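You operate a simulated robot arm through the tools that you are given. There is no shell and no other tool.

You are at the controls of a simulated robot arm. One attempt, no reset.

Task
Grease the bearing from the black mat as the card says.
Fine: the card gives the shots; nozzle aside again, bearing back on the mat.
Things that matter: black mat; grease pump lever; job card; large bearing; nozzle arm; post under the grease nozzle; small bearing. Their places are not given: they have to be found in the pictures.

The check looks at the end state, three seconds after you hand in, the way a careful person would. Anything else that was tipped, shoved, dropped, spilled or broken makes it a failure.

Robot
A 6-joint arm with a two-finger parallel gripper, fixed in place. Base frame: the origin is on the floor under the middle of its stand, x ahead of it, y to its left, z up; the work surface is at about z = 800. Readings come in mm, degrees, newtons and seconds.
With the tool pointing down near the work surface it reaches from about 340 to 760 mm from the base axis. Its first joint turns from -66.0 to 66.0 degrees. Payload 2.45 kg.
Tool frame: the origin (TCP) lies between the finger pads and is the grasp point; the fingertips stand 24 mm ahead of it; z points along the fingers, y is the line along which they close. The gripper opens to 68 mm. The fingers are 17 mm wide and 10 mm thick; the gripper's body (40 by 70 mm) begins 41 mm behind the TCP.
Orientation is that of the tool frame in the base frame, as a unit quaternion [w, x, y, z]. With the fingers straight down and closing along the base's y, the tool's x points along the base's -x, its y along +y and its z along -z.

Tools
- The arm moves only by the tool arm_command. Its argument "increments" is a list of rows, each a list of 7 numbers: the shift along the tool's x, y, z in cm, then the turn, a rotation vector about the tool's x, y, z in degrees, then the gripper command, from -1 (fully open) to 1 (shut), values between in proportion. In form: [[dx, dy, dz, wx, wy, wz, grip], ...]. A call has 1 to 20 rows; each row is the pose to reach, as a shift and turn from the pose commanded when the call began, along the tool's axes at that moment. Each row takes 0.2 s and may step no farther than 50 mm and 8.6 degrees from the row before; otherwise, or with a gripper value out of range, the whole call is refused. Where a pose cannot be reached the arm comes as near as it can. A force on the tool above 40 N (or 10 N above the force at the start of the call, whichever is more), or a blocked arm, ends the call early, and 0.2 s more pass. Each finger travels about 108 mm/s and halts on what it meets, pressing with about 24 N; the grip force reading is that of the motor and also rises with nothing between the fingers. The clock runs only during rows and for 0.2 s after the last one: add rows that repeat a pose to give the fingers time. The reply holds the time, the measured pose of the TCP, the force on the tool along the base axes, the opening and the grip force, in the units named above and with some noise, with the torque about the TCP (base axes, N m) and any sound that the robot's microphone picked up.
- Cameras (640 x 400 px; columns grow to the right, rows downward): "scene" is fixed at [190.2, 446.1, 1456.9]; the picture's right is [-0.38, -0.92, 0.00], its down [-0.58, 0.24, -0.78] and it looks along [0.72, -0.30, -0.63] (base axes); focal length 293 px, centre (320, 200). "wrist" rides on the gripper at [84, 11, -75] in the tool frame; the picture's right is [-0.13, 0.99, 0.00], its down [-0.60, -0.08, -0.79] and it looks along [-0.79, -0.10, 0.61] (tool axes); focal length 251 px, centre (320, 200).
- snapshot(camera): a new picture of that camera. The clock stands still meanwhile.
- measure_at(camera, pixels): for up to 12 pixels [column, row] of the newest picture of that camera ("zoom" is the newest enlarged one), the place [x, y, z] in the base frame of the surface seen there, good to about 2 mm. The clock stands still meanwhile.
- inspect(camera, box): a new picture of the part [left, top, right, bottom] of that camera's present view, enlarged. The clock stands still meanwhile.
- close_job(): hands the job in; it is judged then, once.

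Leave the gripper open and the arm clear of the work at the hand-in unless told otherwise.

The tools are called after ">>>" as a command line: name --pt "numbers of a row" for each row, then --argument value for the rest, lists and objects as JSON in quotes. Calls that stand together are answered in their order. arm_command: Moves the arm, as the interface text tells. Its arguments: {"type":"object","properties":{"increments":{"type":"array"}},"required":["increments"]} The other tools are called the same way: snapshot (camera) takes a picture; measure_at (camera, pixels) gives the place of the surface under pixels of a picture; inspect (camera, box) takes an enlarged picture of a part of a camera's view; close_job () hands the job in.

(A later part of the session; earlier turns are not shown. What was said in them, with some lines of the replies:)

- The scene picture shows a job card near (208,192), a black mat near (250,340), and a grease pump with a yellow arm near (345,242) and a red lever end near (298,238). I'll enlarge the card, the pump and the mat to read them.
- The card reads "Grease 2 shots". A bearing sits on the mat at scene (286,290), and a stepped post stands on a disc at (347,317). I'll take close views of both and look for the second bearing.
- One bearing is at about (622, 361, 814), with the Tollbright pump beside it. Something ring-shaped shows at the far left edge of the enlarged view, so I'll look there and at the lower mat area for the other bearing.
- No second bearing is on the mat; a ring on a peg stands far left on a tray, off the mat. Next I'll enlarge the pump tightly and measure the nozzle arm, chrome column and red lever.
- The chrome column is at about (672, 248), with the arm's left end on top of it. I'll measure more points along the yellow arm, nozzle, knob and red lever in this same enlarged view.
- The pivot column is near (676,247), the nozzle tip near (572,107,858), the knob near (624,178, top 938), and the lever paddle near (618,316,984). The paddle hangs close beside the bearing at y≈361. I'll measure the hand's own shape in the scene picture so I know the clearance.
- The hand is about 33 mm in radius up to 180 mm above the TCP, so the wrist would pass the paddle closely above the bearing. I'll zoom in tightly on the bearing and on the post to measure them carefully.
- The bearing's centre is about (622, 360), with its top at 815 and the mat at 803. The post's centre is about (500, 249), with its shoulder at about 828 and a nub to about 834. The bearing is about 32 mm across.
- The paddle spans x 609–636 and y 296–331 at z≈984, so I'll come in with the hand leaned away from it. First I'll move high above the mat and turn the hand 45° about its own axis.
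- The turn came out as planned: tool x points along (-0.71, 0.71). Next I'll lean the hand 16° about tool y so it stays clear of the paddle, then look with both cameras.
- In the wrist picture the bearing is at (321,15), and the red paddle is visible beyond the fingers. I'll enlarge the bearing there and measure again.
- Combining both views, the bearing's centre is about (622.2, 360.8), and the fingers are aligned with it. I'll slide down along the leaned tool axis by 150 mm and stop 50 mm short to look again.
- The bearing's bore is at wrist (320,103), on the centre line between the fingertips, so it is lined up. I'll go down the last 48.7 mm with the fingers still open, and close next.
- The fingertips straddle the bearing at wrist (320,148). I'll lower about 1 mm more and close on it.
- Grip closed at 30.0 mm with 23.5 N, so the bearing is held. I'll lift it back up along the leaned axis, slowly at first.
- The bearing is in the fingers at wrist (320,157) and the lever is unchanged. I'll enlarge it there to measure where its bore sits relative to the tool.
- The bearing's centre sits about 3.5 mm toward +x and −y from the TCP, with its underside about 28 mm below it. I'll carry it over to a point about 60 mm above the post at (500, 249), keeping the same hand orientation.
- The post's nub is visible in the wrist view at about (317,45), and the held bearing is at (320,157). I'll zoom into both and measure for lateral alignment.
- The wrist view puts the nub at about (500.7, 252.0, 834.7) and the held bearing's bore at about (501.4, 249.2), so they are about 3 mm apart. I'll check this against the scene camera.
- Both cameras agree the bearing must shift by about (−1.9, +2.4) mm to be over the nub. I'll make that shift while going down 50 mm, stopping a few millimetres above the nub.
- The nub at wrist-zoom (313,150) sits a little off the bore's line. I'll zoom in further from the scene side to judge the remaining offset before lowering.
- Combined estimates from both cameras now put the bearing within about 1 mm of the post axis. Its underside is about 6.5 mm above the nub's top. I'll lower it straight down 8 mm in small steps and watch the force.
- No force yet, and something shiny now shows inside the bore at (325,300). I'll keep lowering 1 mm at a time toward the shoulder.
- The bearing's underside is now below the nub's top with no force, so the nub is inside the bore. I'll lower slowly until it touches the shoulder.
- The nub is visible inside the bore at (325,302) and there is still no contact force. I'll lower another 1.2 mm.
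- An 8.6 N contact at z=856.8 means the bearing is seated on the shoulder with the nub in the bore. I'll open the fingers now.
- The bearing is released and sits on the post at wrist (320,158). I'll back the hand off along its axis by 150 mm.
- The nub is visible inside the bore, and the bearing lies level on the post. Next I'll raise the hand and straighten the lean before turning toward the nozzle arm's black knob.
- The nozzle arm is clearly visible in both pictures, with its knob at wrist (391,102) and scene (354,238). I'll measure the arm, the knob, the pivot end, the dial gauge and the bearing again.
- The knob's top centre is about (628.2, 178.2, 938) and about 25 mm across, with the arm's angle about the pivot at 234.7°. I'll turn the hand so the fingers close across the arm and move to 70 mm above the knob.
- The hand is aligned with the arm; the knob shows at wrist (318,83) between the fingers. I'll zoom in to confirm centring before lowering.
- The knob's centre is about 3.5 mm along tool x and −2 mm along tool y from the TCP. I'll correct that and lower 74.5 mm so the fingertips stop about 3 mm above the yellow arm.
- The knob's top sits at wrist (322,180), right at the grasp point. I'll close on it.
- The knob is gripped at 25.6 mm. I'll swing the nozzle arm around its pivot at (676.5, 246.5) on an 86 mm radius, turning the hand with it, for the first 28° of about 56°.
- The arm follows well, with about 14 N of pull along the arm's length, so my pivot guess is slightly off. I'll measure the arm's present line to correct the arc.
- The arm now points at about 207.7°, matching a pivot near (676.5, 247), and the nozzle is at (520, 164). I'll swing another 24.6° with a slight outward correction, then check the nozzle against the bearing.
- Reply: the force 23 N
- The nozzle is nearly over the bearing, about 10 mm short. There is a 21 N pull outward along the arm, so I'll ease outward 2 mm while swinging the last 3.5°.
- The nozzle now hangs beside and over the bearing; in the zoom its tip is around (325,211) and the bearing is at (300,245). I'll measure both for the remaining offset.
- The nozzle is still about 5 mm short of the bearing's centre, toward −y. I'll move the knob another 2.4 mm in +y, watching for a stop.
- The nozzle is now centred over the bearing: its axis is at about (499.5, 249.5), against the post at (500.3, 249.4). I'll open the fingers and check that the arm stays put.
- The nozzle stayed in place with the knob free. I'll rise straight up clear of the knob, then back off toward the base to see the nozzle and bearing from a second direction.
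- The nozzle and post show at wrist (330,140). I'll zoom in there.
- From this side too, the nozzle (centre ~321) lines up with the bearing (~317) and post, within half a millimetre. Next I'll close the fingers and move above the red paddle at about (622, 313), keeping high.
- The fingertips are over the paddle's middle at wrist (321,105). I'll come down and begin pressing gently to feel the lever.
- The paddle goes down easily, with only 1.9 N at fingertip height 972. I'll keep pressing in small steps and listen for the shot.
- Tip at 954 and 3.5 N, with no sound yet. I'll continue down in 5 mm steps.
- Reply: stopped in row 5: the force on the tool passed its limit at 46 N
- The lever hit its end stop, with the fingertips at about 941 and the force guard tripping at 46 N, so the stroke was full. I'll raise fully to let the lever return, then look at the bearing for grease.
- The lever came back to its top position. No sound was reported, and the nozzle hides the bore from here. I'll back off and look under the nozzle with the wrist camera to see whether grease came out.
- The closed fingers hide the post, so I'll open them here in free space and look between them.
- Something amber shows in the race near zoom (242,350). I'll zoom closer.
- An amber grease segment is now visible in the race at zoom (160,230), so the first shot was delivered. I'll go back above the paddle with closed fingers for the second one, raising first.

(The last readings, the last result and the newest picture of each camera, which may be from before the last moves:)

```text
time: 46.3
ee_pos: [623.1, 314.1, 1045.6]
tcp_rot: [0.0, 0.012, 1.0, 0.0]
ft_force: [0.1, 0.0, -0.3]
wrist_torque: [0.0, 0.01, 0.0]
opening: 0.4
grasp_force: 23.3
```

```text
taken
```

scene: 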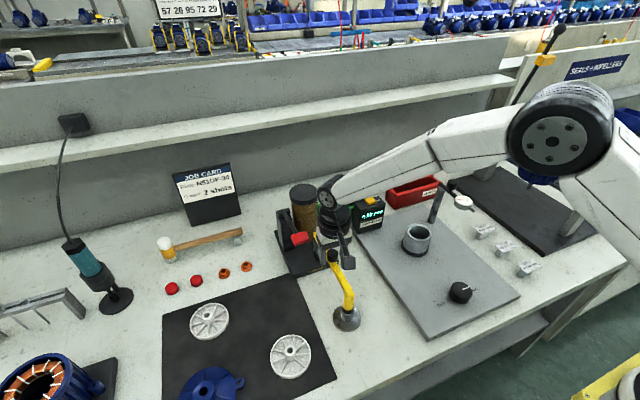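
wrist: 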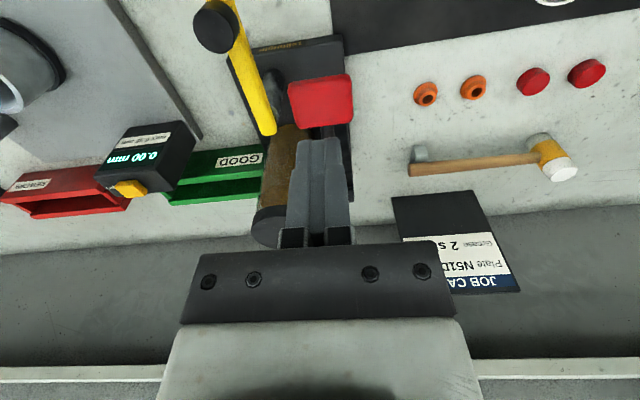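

Same position as before the first press. I'll make one continuous press down to the end stop.

>>> arm_command --pt "0 0 1.5 0 0 0 1" --pt "0 0 3.0 0 0 0 1" --pt "0 0 3.8 0 0 0 1" --pt "0 0 4.6 0 0 0 1" --pt "0 0 5.4 0 0 0 1" --pt "0 0 6.2 0 0 0 1" --pt "0 0 6.9 0 0 0 1" --pt "0 0 7.4 0 0 0 1" --pt "0 0 7.8 0 0 0 1" --pt "0 0 8.1 0 0 0 1" --pt "0 0 8.4 0 0 0 1" --pt "0 0 8.6 0 0 0 1"

>>> inspect --camera "scene" --box '[250, 170, 410, 290]'

```text
time: 48.9
ee_pos: [622.2, 314.9, 963.3]
tcp_rot: [0.003, 0.012, 1.0, 0.002]
ft_force: [-13.5, -7.2, 28.0]
wrist_torque: [-0.22, 0.13, 0.09]
opening: 0.0
grasp_force: 24.0
```

```text
3.33 times, centred on (330, 230) of scene
```

zoom: 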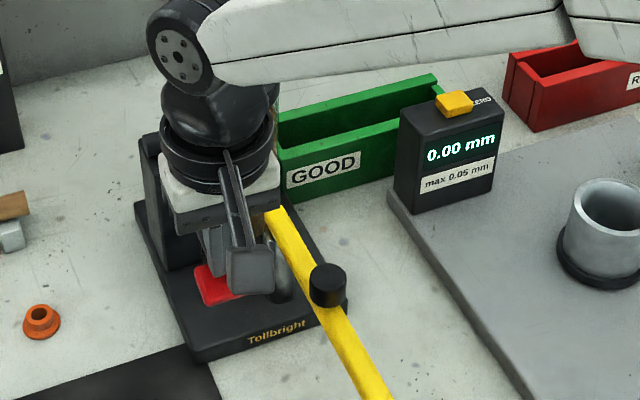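

The lever is on its end stop again, with 28 N at TCP height 963. I'll raise fully to let it return.

>>> arm_command --pt "0 0 -1.0 0 0 0 1" --pt "0 0 -2.5 0 0 0 1" --pt "0 0 -4.0 0 0 0 1" --pt "0 0 -5.5 0 0 0 1" --pt "0 0 -7.0 0 0 0 1" --pt "0 0 -8.5 0 0 0 1" --pt "0 0 -9.0 0 0 0 1" --pt "0 0 -9.0 0 0 0 1"

>>> snapshot --camera "wrist"

>>> inspect --camera "scene" --box '[250, 170, 410, 290]'

>>> inspect --camera "scene" --box '[340, 302, 356, 316]'

```text
time: 50.7
ee_pos: [621.6, 314.0, 1051.6]
tcp_rot: [0.002, 0.013, 1.0, 0.001]
ft_force: [0.3, 0.0, -0.8]
wrist_torque: [0.01, -0.01, -0.03]
opening: 0.0
grasp_force: 23.6
```

```text
taken
```

wrist: 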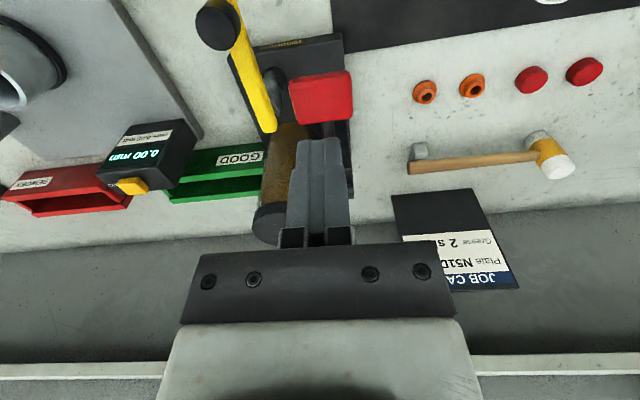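

```text
3.33 times, centred on (330, 230) of scene
```

zoom: 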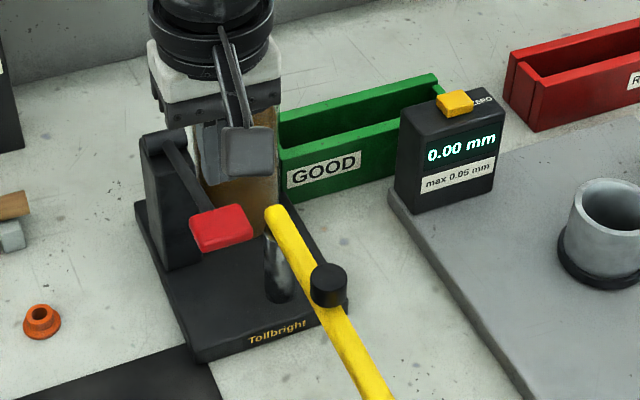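

```text
16.00 times, centred on (348, 309) of scene
```

zoom: 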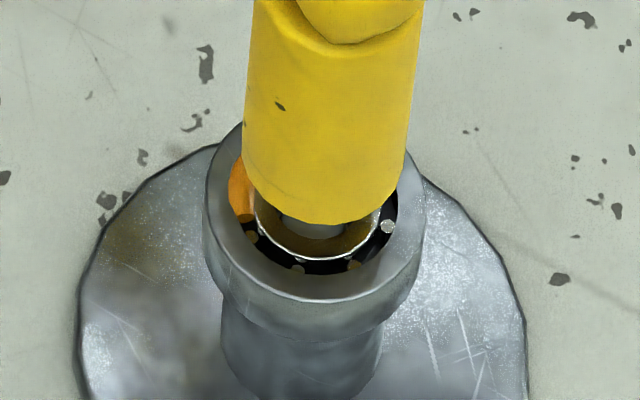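

A second amber segment now shows in the race at scene zoom (240,185), and the lever is back at the top. That makes two shots. Next I'll move above the knob at about (588, 249) with the fingers opened, to swing the nozzle aside.

>>> arm_command --pt "1.1 -2.2 0 0 0 0 0.5" --pt "2.2 -4.4 0 0 0 0 -0.25" --pt "3.34 -6.55 0 0 0 0 -0.25" --pt "3.34 -6.55 3.5 0 0 0 -0.25" --pt "3.34 -6.55 3.5 0 0 0 -0.25"

>>> inspect --camera "wrist" --box '[270, 40, 370, 150]'

>>> measure_at --camera "zoom" --pixels '[[320, 200], [280, 200], [360, 200], [320, 160], [320, 240], [320, 120], [300, 40], [280, 40]]'

```text
time: 51.9
ee_pos: [586.1, 249.6, 1013.6]
tcp_rot: [0.001, 0.012, 1.0, 0.001]
ft_force: [0.5, -0.5, 0.3]
wrist_torque: [0.01, 0.01, 0.02]
opening: 42.6
grasp_force: 0.0
```

```text
3.64 times, centred on (320, 95) of wrist
```

zoom: 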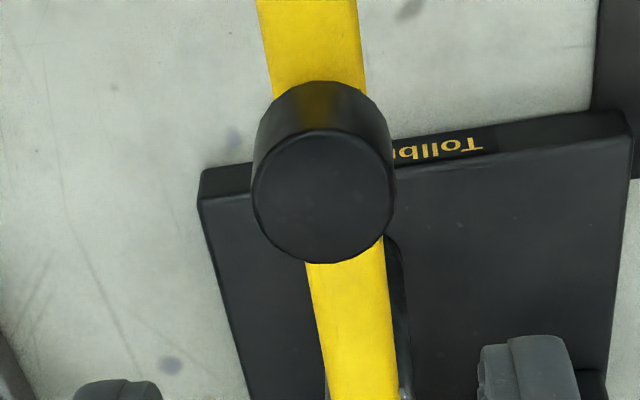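

```text
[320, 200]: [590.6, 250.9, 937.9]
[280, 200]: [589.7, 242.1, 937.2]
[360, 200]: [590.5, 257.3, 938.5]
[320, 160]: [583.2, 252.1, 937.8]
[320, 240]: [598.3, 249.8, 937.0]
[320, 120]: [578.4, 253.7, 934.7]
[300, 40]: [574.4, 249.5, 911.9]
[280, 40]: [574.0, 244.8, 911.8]
```

The knob is centred under the fingers, with its top face at wrist (321,94), where it should be. I'll lower 75 mm and grip it.

>>> arm_command --pt "0 0.04 2.5 0 0 0 -0.25" --pt "0 0.04 5.0 0 0 0 -0.25" --pt "0 0.04 7.5 0 0 0 -0.25" --pt "0 0.04 7.5 0 0 0 -0.25" --pt "0 0.04 7.5 0 0 0 1" --pt "0 0.04 7.5 0 0 0 1" --pt "0 0.04 7.5 0 0 0 1"

>>> snapshot --camera "wrist"

```text
time: 53.5
ee_pos: [587.4, 249.5, 939.2]
tcp_rot: [0.0, 0.012, 1.0, 0.001]
ft_force: [1.1, 0.7, -4.9]
wrist_torque: [-0.27, -0.67, 0.03]
opening: 25.7
grasp_force: 41.0
```

```text
taken
```

wrist: 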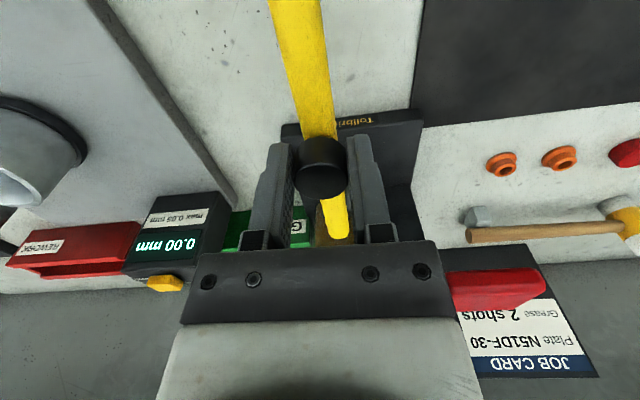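

The knob is gripped at 25.7 mm. I'll swing the nozzle back the same way it came, first 28°.

>>> arm_command --pt "-0.0215 -0.616 0 0 0 -4 1" --pt "-0.0859 -1.229 0 0 0 -8 1" --pt "-0.193 -1.836 0 0 0 -12 1" --pt "-0.342 -2.434 0 0 0 -16 1" --pt "-0.5325 -3.02 0 0 0 -20 1" --pt "-0.763 -3.591 0 0 0 -24 1" --pt "-1.0336 -4.1454 0 0 0 -28 1" --pt "-1.0336 -4.1454 0 0 0 -28 1"

>>> snapshot --camera "scene"

```text
time: 55.3
ee_pos: [596.5, 207.9, 940.2]
tcp_rot: [0.002, -0.231, 0.973, 0.001]
ft_force: [9.9, 4.3, -22.1]
wrist_torque: [0.1, -0.71, 0.05]
opening: 25.6
grasp_force: 41.0
```

```text
taken
```

scene: 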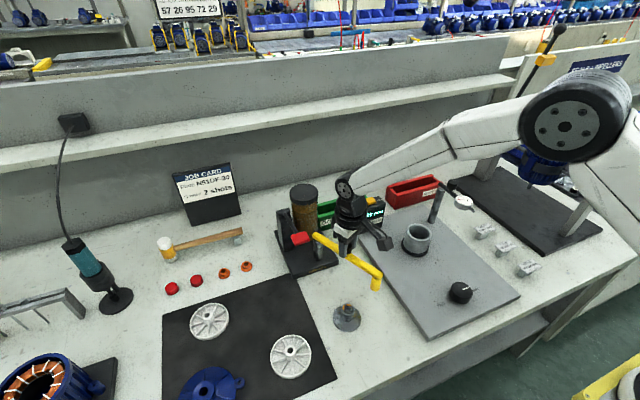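

The nozzle is swinging away from the bearing. There is a slight downward pull of 22 N, so I'll lower 1 mm and ease inward 1 mm while doing the remaining 28°.

>>> arm_command --pt "-0.1 0 0.1 0 0 0 1" --pt "-0.121 -0.609 0.1 0 0 -4 1" --pt "-0.185 -1.215 0.1 0 0 -8 1" --pt "-0.291 -1.815 0.1 0 0 -12 1" --pt "-0.438 -2.406 0.1 0 0 -16 1" --pt "-0.627 -2.986 0.1 0 0 -20 1" --pt "-0.854 -3.55 0.1 0 0 -24 1" --pt "-1.122 -4.098 0.1 0 0 -28 1" --pt "-1.122 -4.098 0.1 0 0 -28 1"

>>> snapshot --camera "scene"

>>> inspect --camera "scene" --box '[275, 180, 403, 280]'

>>> measure_at --camera "zoom" --pixels '[[320, 245], [440, 260], [500, 270], [530, 275], [510, 300], [508, 330], [500, 325], [518, 325], [170, 230]]'

```text
time: 57.3
ee_pos: [626.2, 175.6, 941.1]
tcp_rot: [0.0, -0.459, 0.889, 0.0]
ft_force: [-12.0, -20.1, 9.6]
wrist_torque: [0.4, 0.09, -0.08]
opening: 25.7
grasp_force: 41.1
```

```text
taken
```

scene: 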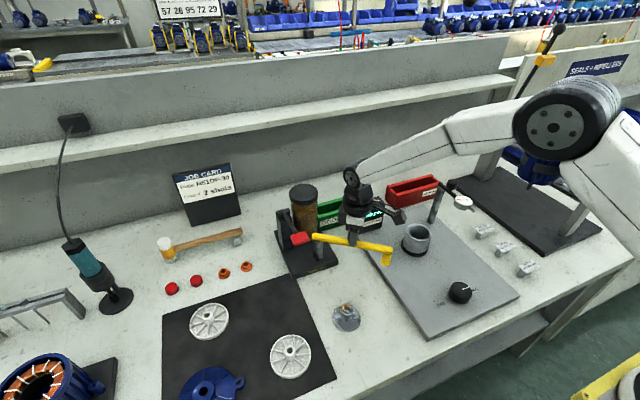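

```text
4.00 times, centred on (339, 230) of scene
```

zoom: 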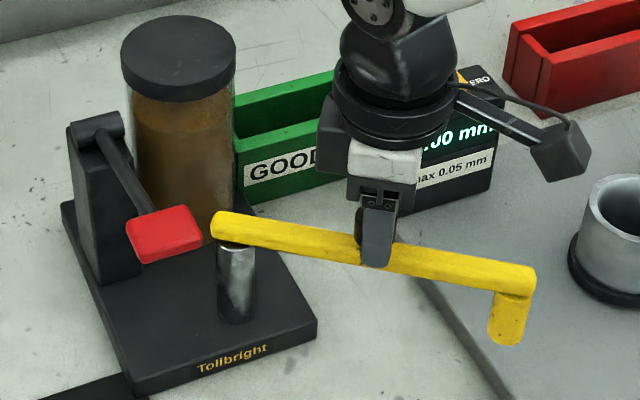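

```text
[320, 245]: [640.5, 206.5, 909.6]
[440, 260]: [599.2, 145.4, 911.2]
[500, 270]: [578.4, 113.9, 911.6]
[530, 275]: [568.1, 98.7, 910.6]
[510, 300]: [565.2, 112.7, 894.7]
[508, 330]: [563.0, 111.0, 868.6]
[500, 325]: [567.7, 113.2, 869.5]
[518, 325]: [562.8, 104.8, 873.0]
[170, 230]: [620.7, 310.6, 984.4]
```

The nozzle is back at its original place to within about 2 mm, with its end at zoom (507,340). I'll ease outward to relax the pull, nudge about 1 mm more to match the start, then open the fingers.

>>> arm_command --pt "0.15 -0.05 0 0 0 0 1" --pt "0.15 -0.12 0 0 0 0 1" --pt "0.15 -0.12 0 0 0 0 1" --pt "0.15 -0.12 0 0 0 0 0.1" --pt "0.15 -0.12 0 0 0 0 -0.35" --pt "0.15 -0.12 0 0 0 0 -0.35"

>>> snapshot --camera "wrist"

>>> inspect --camera "scene" --box '[275, 180, 403, 280]'

```text
time: 58.7
ee_pos: [625.6, 173.8, 939.6]
tcp_rot: [0.002, -0.459, 0.889, 0.0]
ft_force: [-0.1, -0.7, -0.2]
wrist_torque: [0.0, -0.01, -0.03]
opening: 46.3
grasp_force: 0.0
```

```text
taken
```

wrist: 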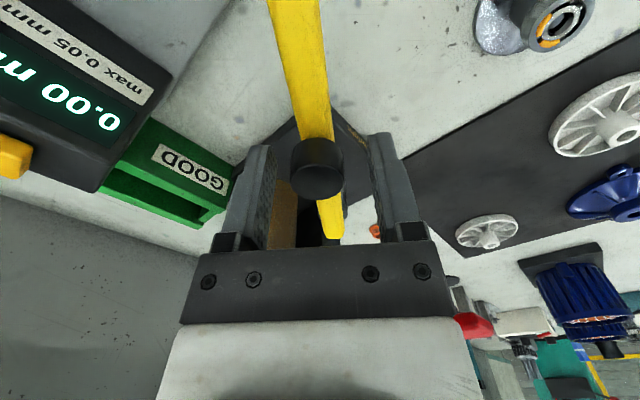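

```text
4.00 times, centred on (339, 230) of scene
```

zoom: 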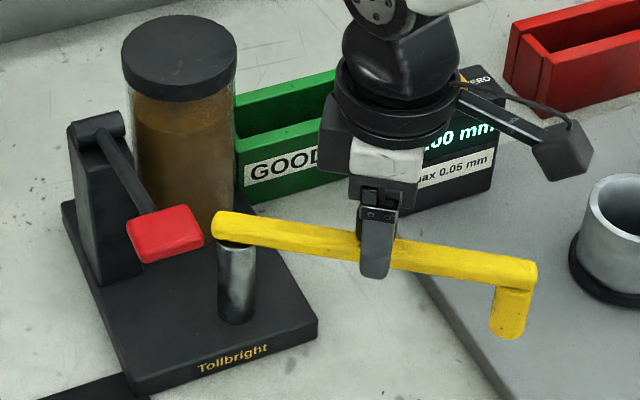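

The nozzle arm now matches its starting place exactly, with its end at zoom (512,335). The bearing at wrist (563,22) shows orange segments, so I'll enlarge it to count them.

>>> inspect --camera "wrist" --box '[535, 0, 595, 50]'

>>> inspect --camera "scene" --box '[335, 300, 361, 320]'

>>> measure_at --camera "zoom" --pixels '[[290, 190], [230, 190], [350, 190], [290, 150], [290, 245], [290, 200], [220, 220], [360, 220]]'

```text
8.00 times, centred on (565, 25) of wrist
```

zoom: 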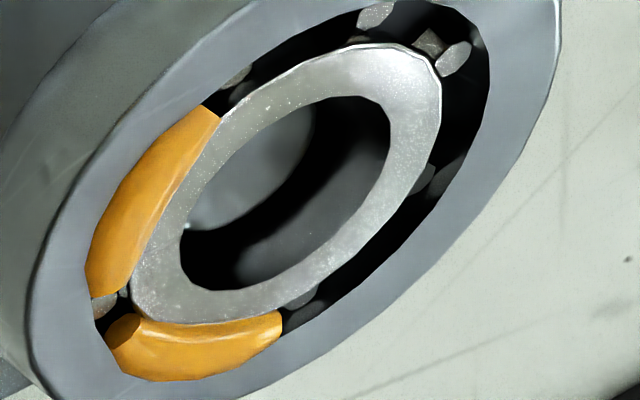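

```text
16.00 times, centred on (348, 310) of scene
```

zoom: 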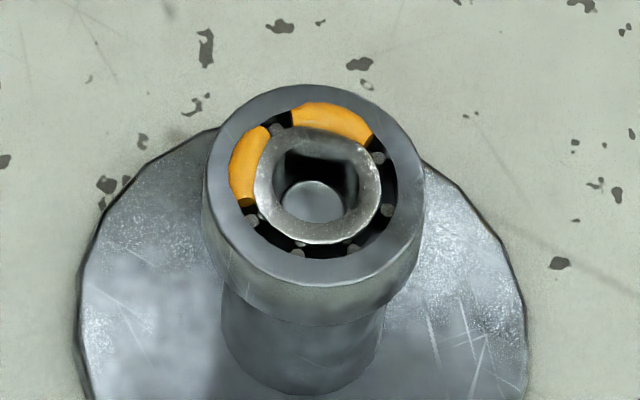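

```text
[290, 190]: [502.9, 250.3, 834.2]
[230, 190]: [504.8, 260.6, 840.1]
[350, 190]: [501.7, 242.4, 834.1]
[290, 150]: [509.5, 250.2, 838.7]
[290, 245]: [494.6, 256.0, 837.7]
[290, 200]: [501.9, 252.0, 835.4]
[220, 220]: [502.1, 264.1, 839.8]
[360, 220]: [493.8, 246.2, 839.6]
```

Exactly two grease segments fill the race, matching the card's 2 shots. I'll rise off the knob, turn the hand back to close along y, and move above the bearing on the post.

>>> arm_command --pt "0 0 -3 0 0 0 -0.35" --pt "0 0 -7 0 0 0 -0.35" --pt "0 0 -11.2 0 0 0 -0.35" --pt "0.15 2.08 -11.2 0 0 7.83 -0.35" --pt "0.29 4.17 -11.2 0 0 15.66 -0.35" --pt "0.44 6.25 -11.2 0 0 23.5 -0.35" --pt "0.59 8.34 -11.2 0 0 31.3 -0.35" --pt "0.74 10.4 -11.2 0 0 39.1 -0.35" --pt "0.88 12.5 -11.2 0 0 47.0 -0.35" --pt "1.03 14.59 -11.2 0 0 54.8 -0.35" --pt "1.03 14.59 -6.6 0 0 54.8 -0.35" --pt "1.03 14.59 -2.1 0 0 54.8 -0.35" --pt "1.03 14.59 -2.1 0 0 54.8 -0.35"

>>> snapshot --camera "wrist"

>>> snapshot --camera "scene"

```text
time: 61.5
ee_pos: [501.2, 250.4, 959.0]
tcp_rot: [0.001, 0.002, 1.0, 0.001]
ft_force: [0.2, -0.9, 0.0]
wrist_torque: [-0.02, -0.03, 0.0]
opening: 46.1
grasp_force: 0.1
```

```text
taken
```

wrist: 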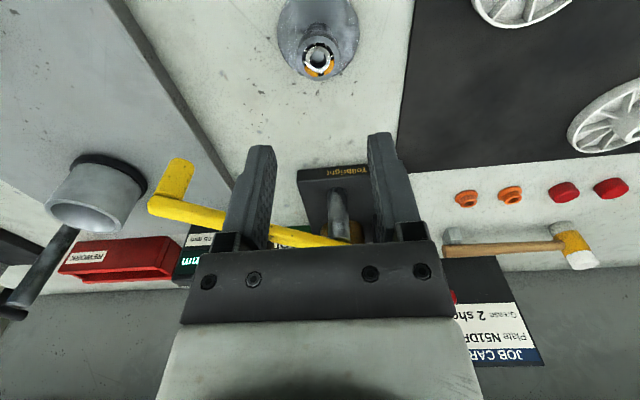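

```text
taken
```

scene: 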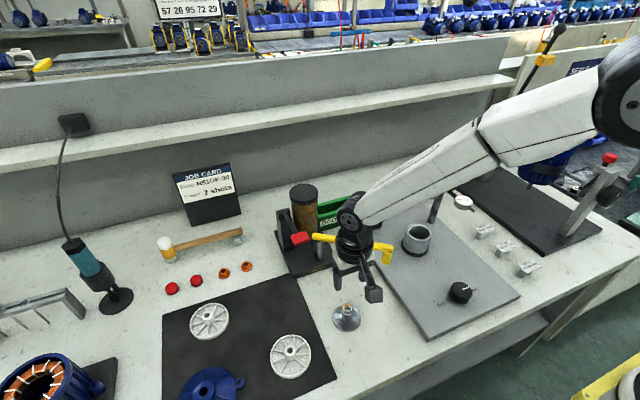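

The bearing is at wrist (319,61), nearly straight below the fingers. I'll zoom in to check centring.

>>> inspect --camera "wrist" --box '[290, 35, 350, 85]'

>>> measure_at --camera "zoom" --pixels '[[310, 210], [200, 210], [420, 210], [310, 300], [310, 110], [250, 150], [370, 150], [350, 280]]'

```text
8.00 times, centred on (320, 60) of wrist
```

zoom: 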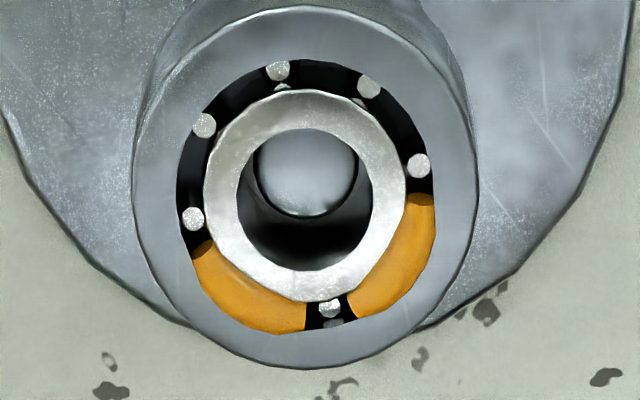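

```text
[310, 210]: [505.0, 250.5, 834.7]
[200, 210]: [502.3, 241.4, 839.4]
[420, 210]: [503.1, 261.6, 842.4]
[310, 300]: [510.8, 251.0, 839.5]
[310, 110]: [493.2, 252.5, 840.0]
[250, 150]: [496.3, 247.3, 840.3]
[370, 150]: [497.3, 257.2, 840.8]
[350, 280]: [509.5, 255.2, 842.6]
```

The bearing's centre is about 1.5 mm along tool x and −1 mm along tool y from straight below. I'll correct that, lower 104 mm around the bearing, and check before gripping.

>>> arm_command --pt "0.15 -0.1 3 0 0 0 -0.35" --pt "0.15 -0.1 6 0 0 0 -0.35" --pt "0.15 -0.1 8.5 0 0 0 -0.35" --pt "0.15 -0.1 10.4 0 0 0 -0.35" --pt "0.15 -0.1 10.4 0 0 0 -0.35"

>>> inspect --camera "wrist" --box '[270, 100, 370, 190]'

>>> inspect --camera "scene" --box '[325, 290, 370, 330]'

```text
time: 62.7
ee_pos: [498.5, 249.0, 854.5]
tcp_rot: [0.002, 0.002, 1.0, 0.001]
ft_force: [-0.2, 0.9, -0.5]
wrist_torque: [0.0, 0.02, -0.01]
opening: 46.2
grasp_force: 0.0
```

```text
4.44 times, centred on (320, 145) of wrist
```

zoom: 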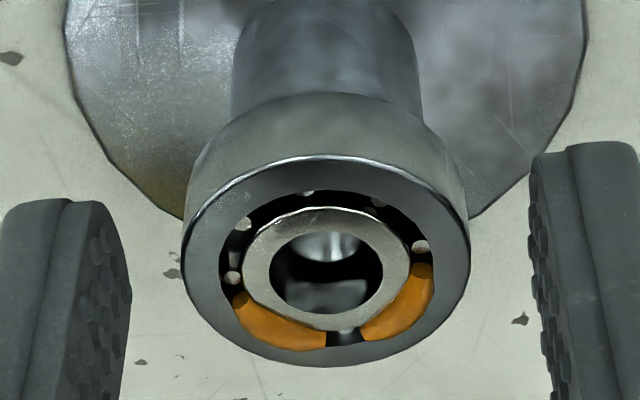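

```text
10.00 times, centred on (348, 310) of scene
```

zoom: 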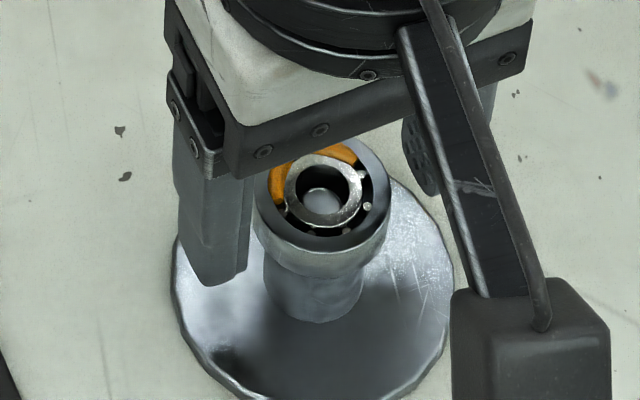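

The bearing is centred between the fingers, with the pads at zoom 131 and 530 and the bearing's centre at 327. I'll close on it.

>>> arm_command --pt "0 0 0 0 0 0 0" --pt "0 0 0 0 0 0 1" --pt "0 0 0 0 0 0 1" --pt "0 0 0 0 0 0 1"

>>> inspect --camera "wrist" --box '[270, 100, 370, 190]'

```text
time: 63.7
ee_pos: [498.5, 248.6, 856.8]
tcp_rot: [0.0, 0.001, 1.0, 0.001]
ft_force: [-0.6, -0.4, 0.2]
wrist_torque: [-0.01, 0.0, 0.02]
opening: 30.3
grasp_force: 24.6
```

```text
4.44 times, centred on (320, 145) of wrist
```

zoom: 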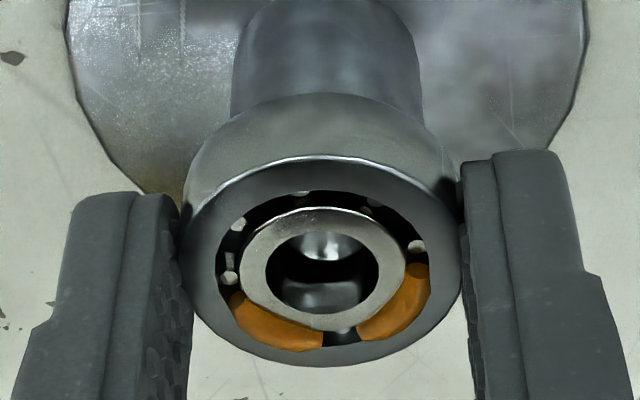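

The bearing is gripped at 30.3 mm. I'll lift it straight up off the nub, slowly at first.

>>> arm_command --pt "0 0 -0.2 0 0 0 1" --pt "0 0 -0.5 0 0 0 1" --pt "0 0 -1.0 0 0 0 1" --pt "0 0 -2.0 0 0 0 1" --pt "0 0 -4.0 0 0 0 1" --pt "0 0 -7.0 0 0 0 1" --pt "0 0 -10.0 0 0 0 1" --pt "0 0 -10.0 0 0 0 1"

>>> snapshot --camera "wrist"

>>> snapshot --camera "scene"

>>> measure_at --camera "scene" --pixels '[[281, 306], [270, 315], [260, 300], [250, 320], [292, 336], [312, 345], [228, 318], [300, 310], [240, 335]]'

```text
time: 65.5
ee_pos: [499.0, 248.6, 957.0]
tcp_rot: [0.001, 0.002, 1.0, 0.001]
ft_force: [-0.3, -0.1, 0.3]
wrist_torque: [-0.01, -0.01, 0.01]
opening: 30.5
grasp_force: 24.0
```

```text
taken
```

wrist: 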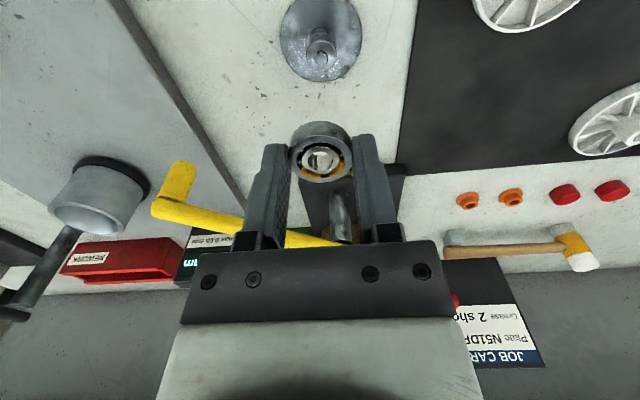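

```text
taken
```

scene: 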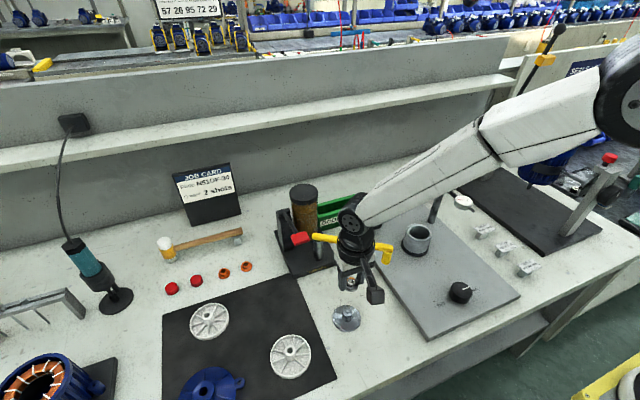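

```text
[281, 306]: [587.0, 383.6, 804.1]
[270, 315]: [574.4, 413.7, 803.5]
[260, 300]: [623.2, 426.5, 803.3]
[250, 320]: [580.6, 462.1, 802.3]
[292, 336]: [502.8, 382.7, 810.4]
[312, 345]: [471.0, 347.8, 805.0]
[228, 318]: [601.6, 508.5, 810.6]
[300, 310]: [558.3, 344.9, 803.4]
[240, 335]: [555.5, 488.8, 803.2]
```

The bearing is up and clear with the grease in place. I'll carry it over the mat to an open spot near (588, 390), going +y first to stay clear of the paddle.

>>> arm_command --pt "0 3.5 0 0 0 0 1" --pt "0 7.5 0 0 0 0 1" --pt "-1.5 11.0 0 0 0 0 1" --pt "-4.5 14.0 0 0 0 0 1" --pt "-8.9 14.14 0 0 0 0 1" --pt "-8.9 14.14 4.0 0 0 0 1" --pt "-8.9 14.14 8.0 0 0 0 1" --pt "-8.9 14.14 8.0 0 0 0 1"

>>> snapshot --camera "wrist"

>>> snapshot --camera "scene"

```text
time: 67.3
ee_pos: [588.5, 392.2, 876.2]
tcp_rot: [0.002, 0.001, 1.0, 0.001]
ft_force: [-0.8, 1.3, -0.8]
wrist_torque: [-0.01, 0.02, 0.0]
opening: 30.4
grasp_force: 23.8
```

```text
taken
```

wrist: 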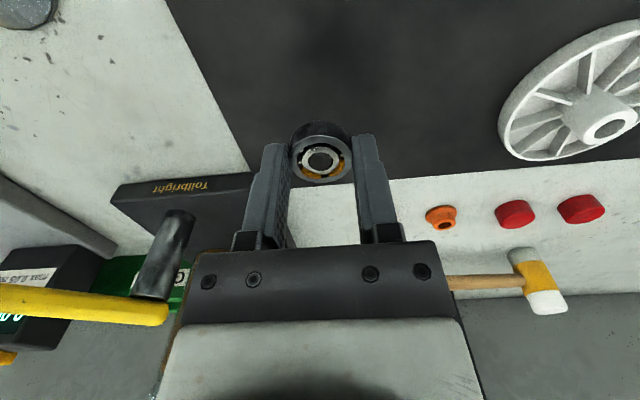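

```text
taken
```

scene: 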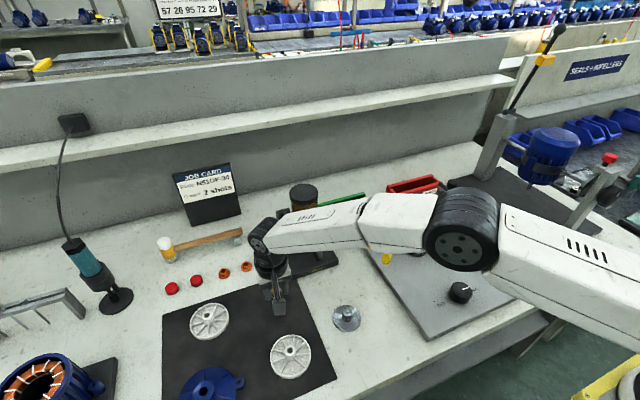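

The bearing hangs over open mat at about (588, 391), its underside about 45 mm up. I'll lower 42 mm, then feel for the mat in small steps.

>>> arm_command --pt "0 0 2.0 0 0 0 1" --pt "0 0 3.5 0 0 0 1" --pt "0 0 4.2 0 0 0 1" --pt "0 0 4.2 0 0 0 1"

>>> inspect --camera "wrist" --box '[270, 90, 370, 190]'

```text
time: 68.3
ee_pos: [588.7, 391.4, 834.4]
tcp_rot: [0.001, 0.001, 1.0, 0.001]
ft_force: [-0.3, 0.1, -0.5]
wrist_torque: [-0.01, -0.02, 0.02]
opening: 30.1
grasp_force: 24.2
```

```text
4.00 times, centred on (320, 140) of wrist
```

zoom: 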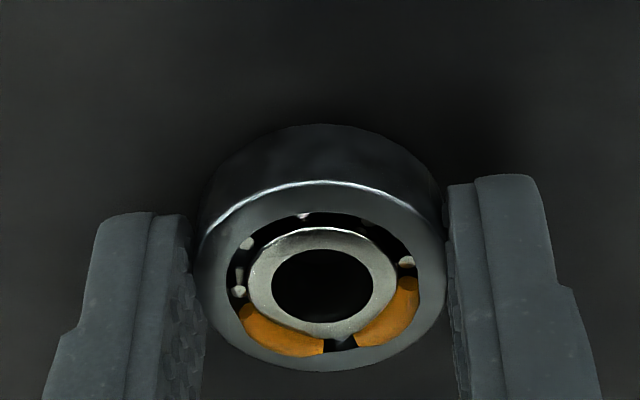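

No contact yet. I'll lower in 0.7 mm steps and stop when the force rises.

>>> arm_command --pt "0 0 0.07 0 0 0 1" --pt "0 0 0.14 0 0 0 1" --pt "0 0 0.21 0 0 0 1" --pt "0 0 0.28 0 0 0 1" --pt "0 0 0.28 0 0 0 1"

```text
time: 69.5
ee_pos: [588.0, 391.6, 831.7]
tcp_rot: [0.001, 0.002, 1.0, 0.001]
ft_force: [-0.5, -0.1, -0.2]
wrist_torque: [0.0, 0.0, -0.01]
opening: 30.4
grasp_force: 23.4
```

Still no contact at 831.7. I'll continue down in 0.5 mm steps.

>>> arm_command --pt "0 0 0.05 0 0 0 1" --pt "0 0 0.1 0 0 0 1" --pt "0 0 0.15 0 0 0 1" --pt "0 0 0.15 0 0 0 1"

>>> inspect --camera "wrist" --box '[270, 90, 370, 190]'

```text
time: 70.5
ee_pos: [588.9, 391.6, 829.4]
tcp_rot: [0.001, 0.002, 1.0, 0.0]
ft_force: [-0.4, -0.1, -1.3]
wrist_torque: [-0.01, -0.01, -0.01]
opening: 30.4
grasp_force: 24.4
```

```text
4.00 times, centred on (320, 140) of wrist
```

zoom: 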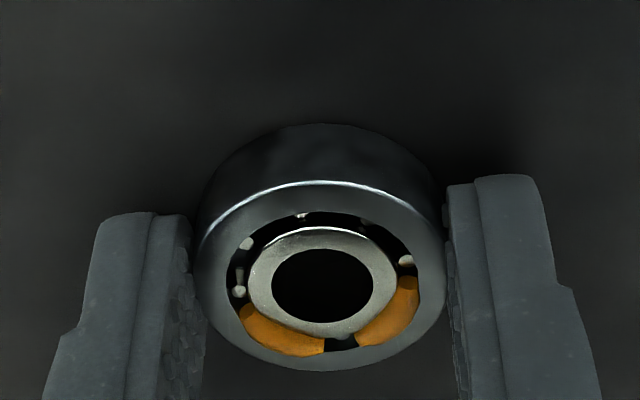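

The underside must be nearly touching. I'll go another 1.2 mm down gently.

>>> arm_command --pt "0 0 0.04 0 0 0 1" --pt "0 0 0.08 0 0 0 1" --pt "0 0 0.12 0 0 0 1" --pt "0 0 0.12 0 0 0 1"

```text
time: 71.5
ee_pos: [588.0, 391.8, 829.0]
tcp_rot: [0.002, 0.001, 1.0, 0.0]
ft_force: [-3.7, -3.3, 8.7]
wrist_torque: [-0.18, 0.08, -0.04]
opening: 30.4
grasp_force: 24.4
```

There is an 8.7 N contact: the bearing is on the mat. I'll open the fingers and look.

>>> arm_command --pt "0 0 0 0 0 0 0.0" --pt "0 0 0 0 0 0 -0.4" --pt "0 0 0 0 0 0 -0.4"

>>> inspect --camera "wrist" --box '[270, 90, 370, 190]'

```text
time: 72.3
ee_pos: [587.8, 390.5, 827.4]
tcp_rot: [0.0, 0.001, 1.0, 0.001]
ft_force: [0.0, -0.5, -0.8]
wrist_torque: [0.03, 0.0, -0.01]
opening: 47.8
grasp_force: 0.0
```

```text
4.00 times, centred on (320, 140) of wrist
```

zoom: 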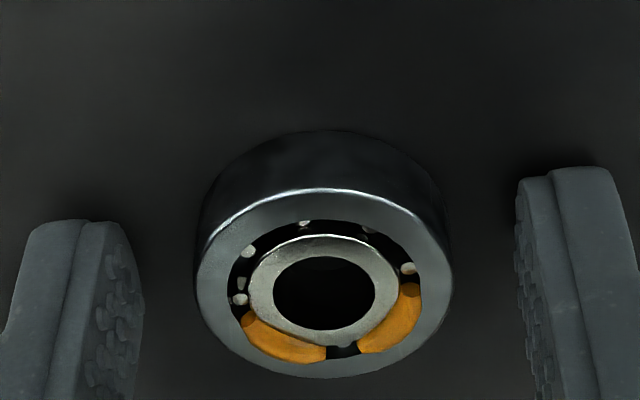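

The bearing lies flat on the mat, released. I'll raise the hand straight up and then back toward its starting place, clear of the work.

>>> arm_command --pt "0 0 -2 0 0 0 -0.4" --pt "0 0 -5 0 0 0 -0.4" --pt "0 0 -9 0 0 0 -0.4" --pt "0 0 -13 0 0 0 -0.4" --pt "0 0 -17 0 0 0 -0.4" --pt "0 0 -21 0 0 0 -0.4" --pt "2 -2 -25 0 0 0 -1" --pt "5 -5 -28 0 0 0 -1" --pt "8 -8 -31 0 0 0 -1" --pt "10 -11 -34 0 0 0 -1" --pt "12 -14 -37 0 0 0 -1" --pt "12.5 -17 -40 0 0 0 -1" --pt "12.5 -17 -40 0 0 0 -1"

>>> snapshot --camera "scene"

>>> snapshot --camera "wrist"

>>> inspect --camera "scene" --box '[150, 260, 370, 400]'

>>> inspect --camera "scene" --box '[275, 180, 403, 280]'

>>> inspect --camera "scene" --box '[265, 295, 297, 317]'

```text
refused: row 8 steps farther than a row can; nothing moved
```

```text
taken
```

scene: 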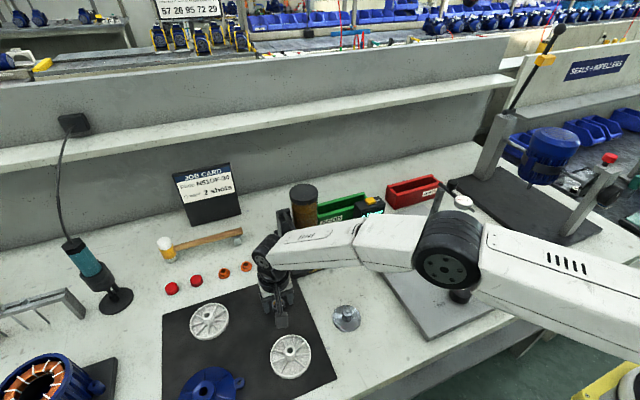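

```text
taken
```

wrist: 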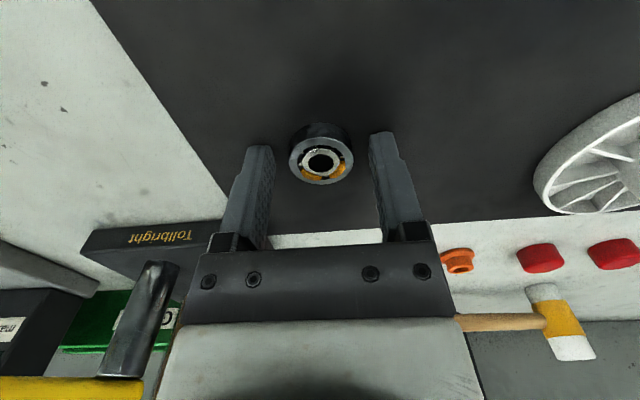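

```text
2.86 times, centred on (260, 330) of scene
```

zoom: 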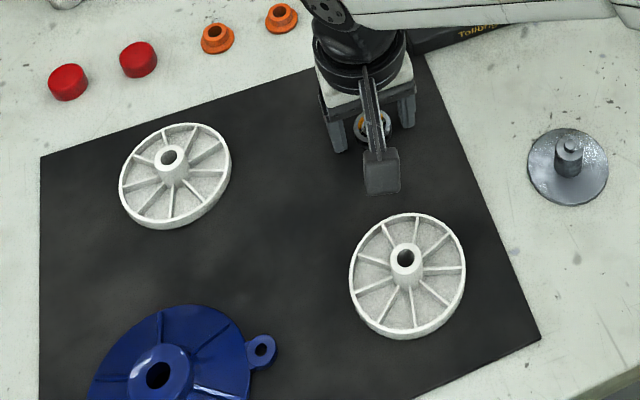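

```text
4.00 times, centred on (339, 230) of scene
```

zoom: 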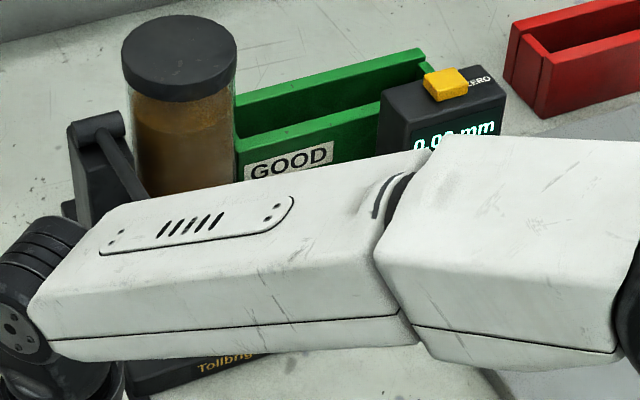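

```text
16.00 times, centred on (281, 306) of scene
```

zoom: 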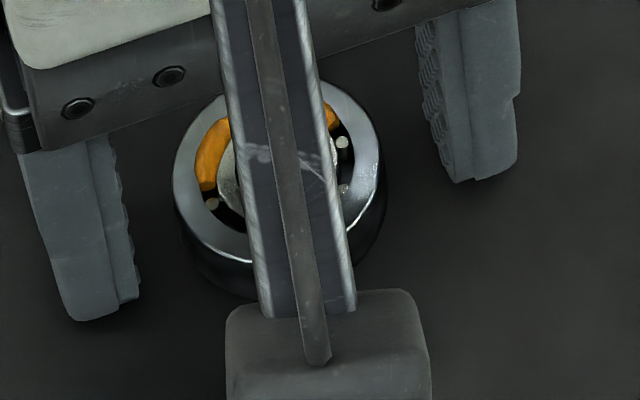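

The call was refused because row 8 stepped 52 mm; nothing moved. I'll resend it with smaller steps, straight up first and then back.

>>> arm_command --pt "0 0 -2 0 0 0 -0.4" --pt "0 0 -5 0 0 0 -0.4" --pt "0 0 -9 0 0 0 -0.4" --pt "0 0 -13 0 0 0 -0.4" --pt "0 0 -17 0 0 0 -0.4" --pt "0 0 -21 0 0 0 -0.4" --pt "0 0 -25 0 0 0 -1" --pt "2 -2 -28 0 0 0 -1" --pt "4.5 -4.5 -31 0 0 0 -1" --pt "7 -7 -34 0 0 0 -1" --pt "9.5 -9.5 -37 0 0 0 -1" --pt "12 -12.5 -39 0 0 0 -1" --pt "12.5 -16 -40 0 0 0 -1" --pt "12.5 -16 -40 0 0 0 -1"

>>> snapshot --camera "scene"

>>> snapshot --camera "wrist"

>>> inspect --camera "scene" --box '[150, 260, 370, 400]'

>>> inspect --camera "scene" --box '[275, 180, 403, 280]'

>>> inspect --camera "scene" --box '[265, 295, 297, 317]'

```text
time: 75.3
ee_pos: [461.4, 227.8, 1228.8]
tcp_rot: [0.001, 0.002, 1.0, 0.001]
ft_force: [0.0, -0.4, 0.4]
wrist_torque: [0.01, 0.01, 0.02]
opening: 68.0
grasp_force: 0.0
```

```text
taken
```

scene: 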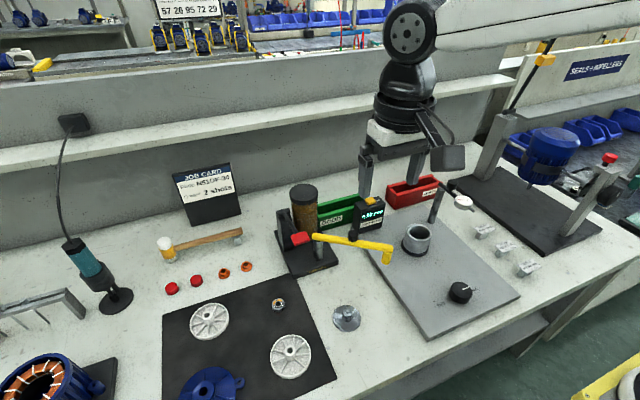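

```text
taken
```

wrist: 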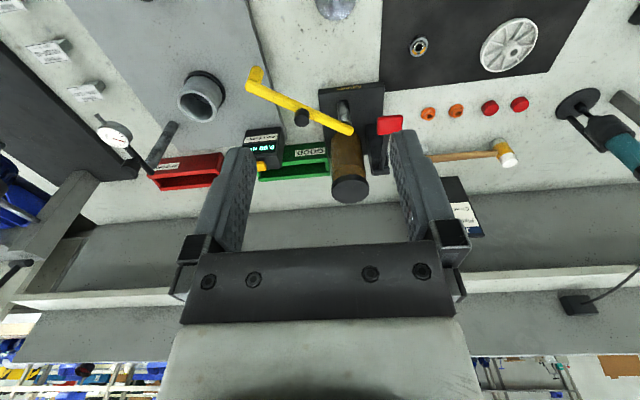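

```text
2.86 times, centred on (260, 330) of scene
```

zoom: 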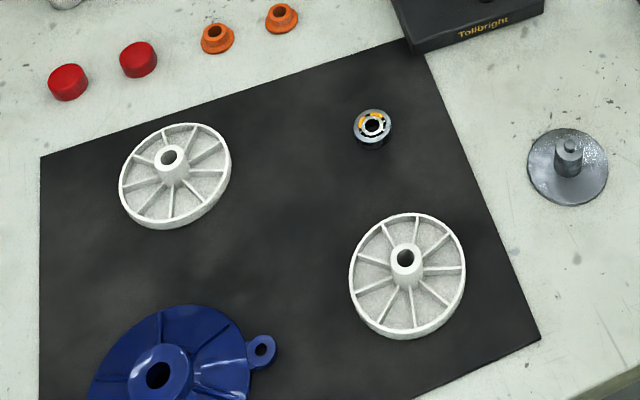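

```text
4.00 times, centred on (339, 230) of scene
```

zoom: 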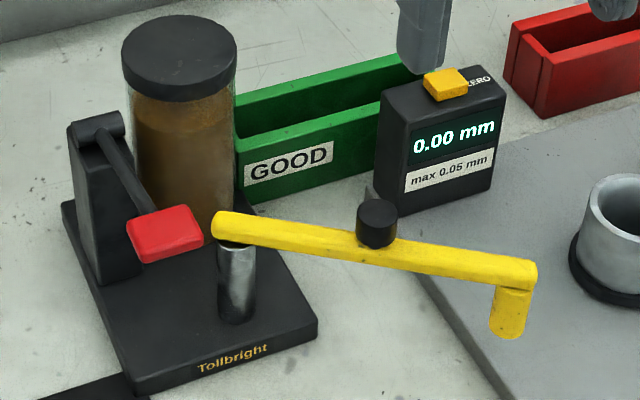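

```text
16.00 times, centred on (281, 306) of scene
```

zoom: 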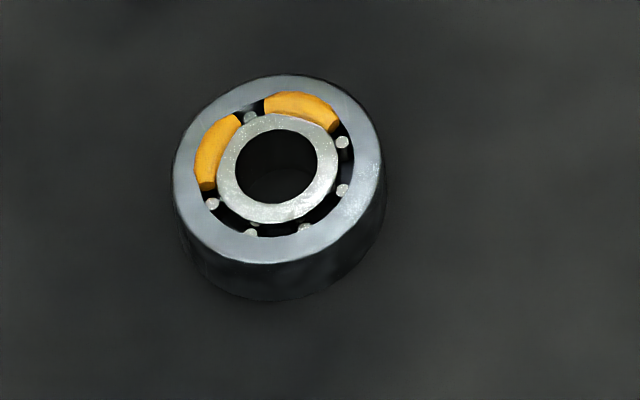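

The bearing lies flat on the mat at scene (278,303) with exactly two grease segments. The nozzle arm is back at its starting place and the lever is up. The post is empty, everything else is undisturbed, and the gripper is open and clear. I'm handing the job in.

>>> close_job

```text
The job is handed in.
```

I greased the bearing from the black mat with the 2 shots the card calls for, and I've handed the job in. I haven't seen the result of the check.

- **Grease:** two separate segments show in the bearing's race, one from each full press of the lever. No pump sound was picked up, so this count comes from the pictures.
- **Nozzle arm:** it is back aside, matching its starting place in the pictures, and the lever is up.
- **Bearing:** it lies flat on the mat at about (588, 391) mm. It started at about (622, 361); I chose a more open spot so the hand would stay clear of the lever.
- **Everything else:** nothing else looks moved or tipped in the final pictures. The gripper is open and the arm is clear of the work.

On the first press the lever reached its stop at 46 N and tripped the arm's force limit. The lever came back up normally, and the second press showed 28 N at the stop without tripping the limit.
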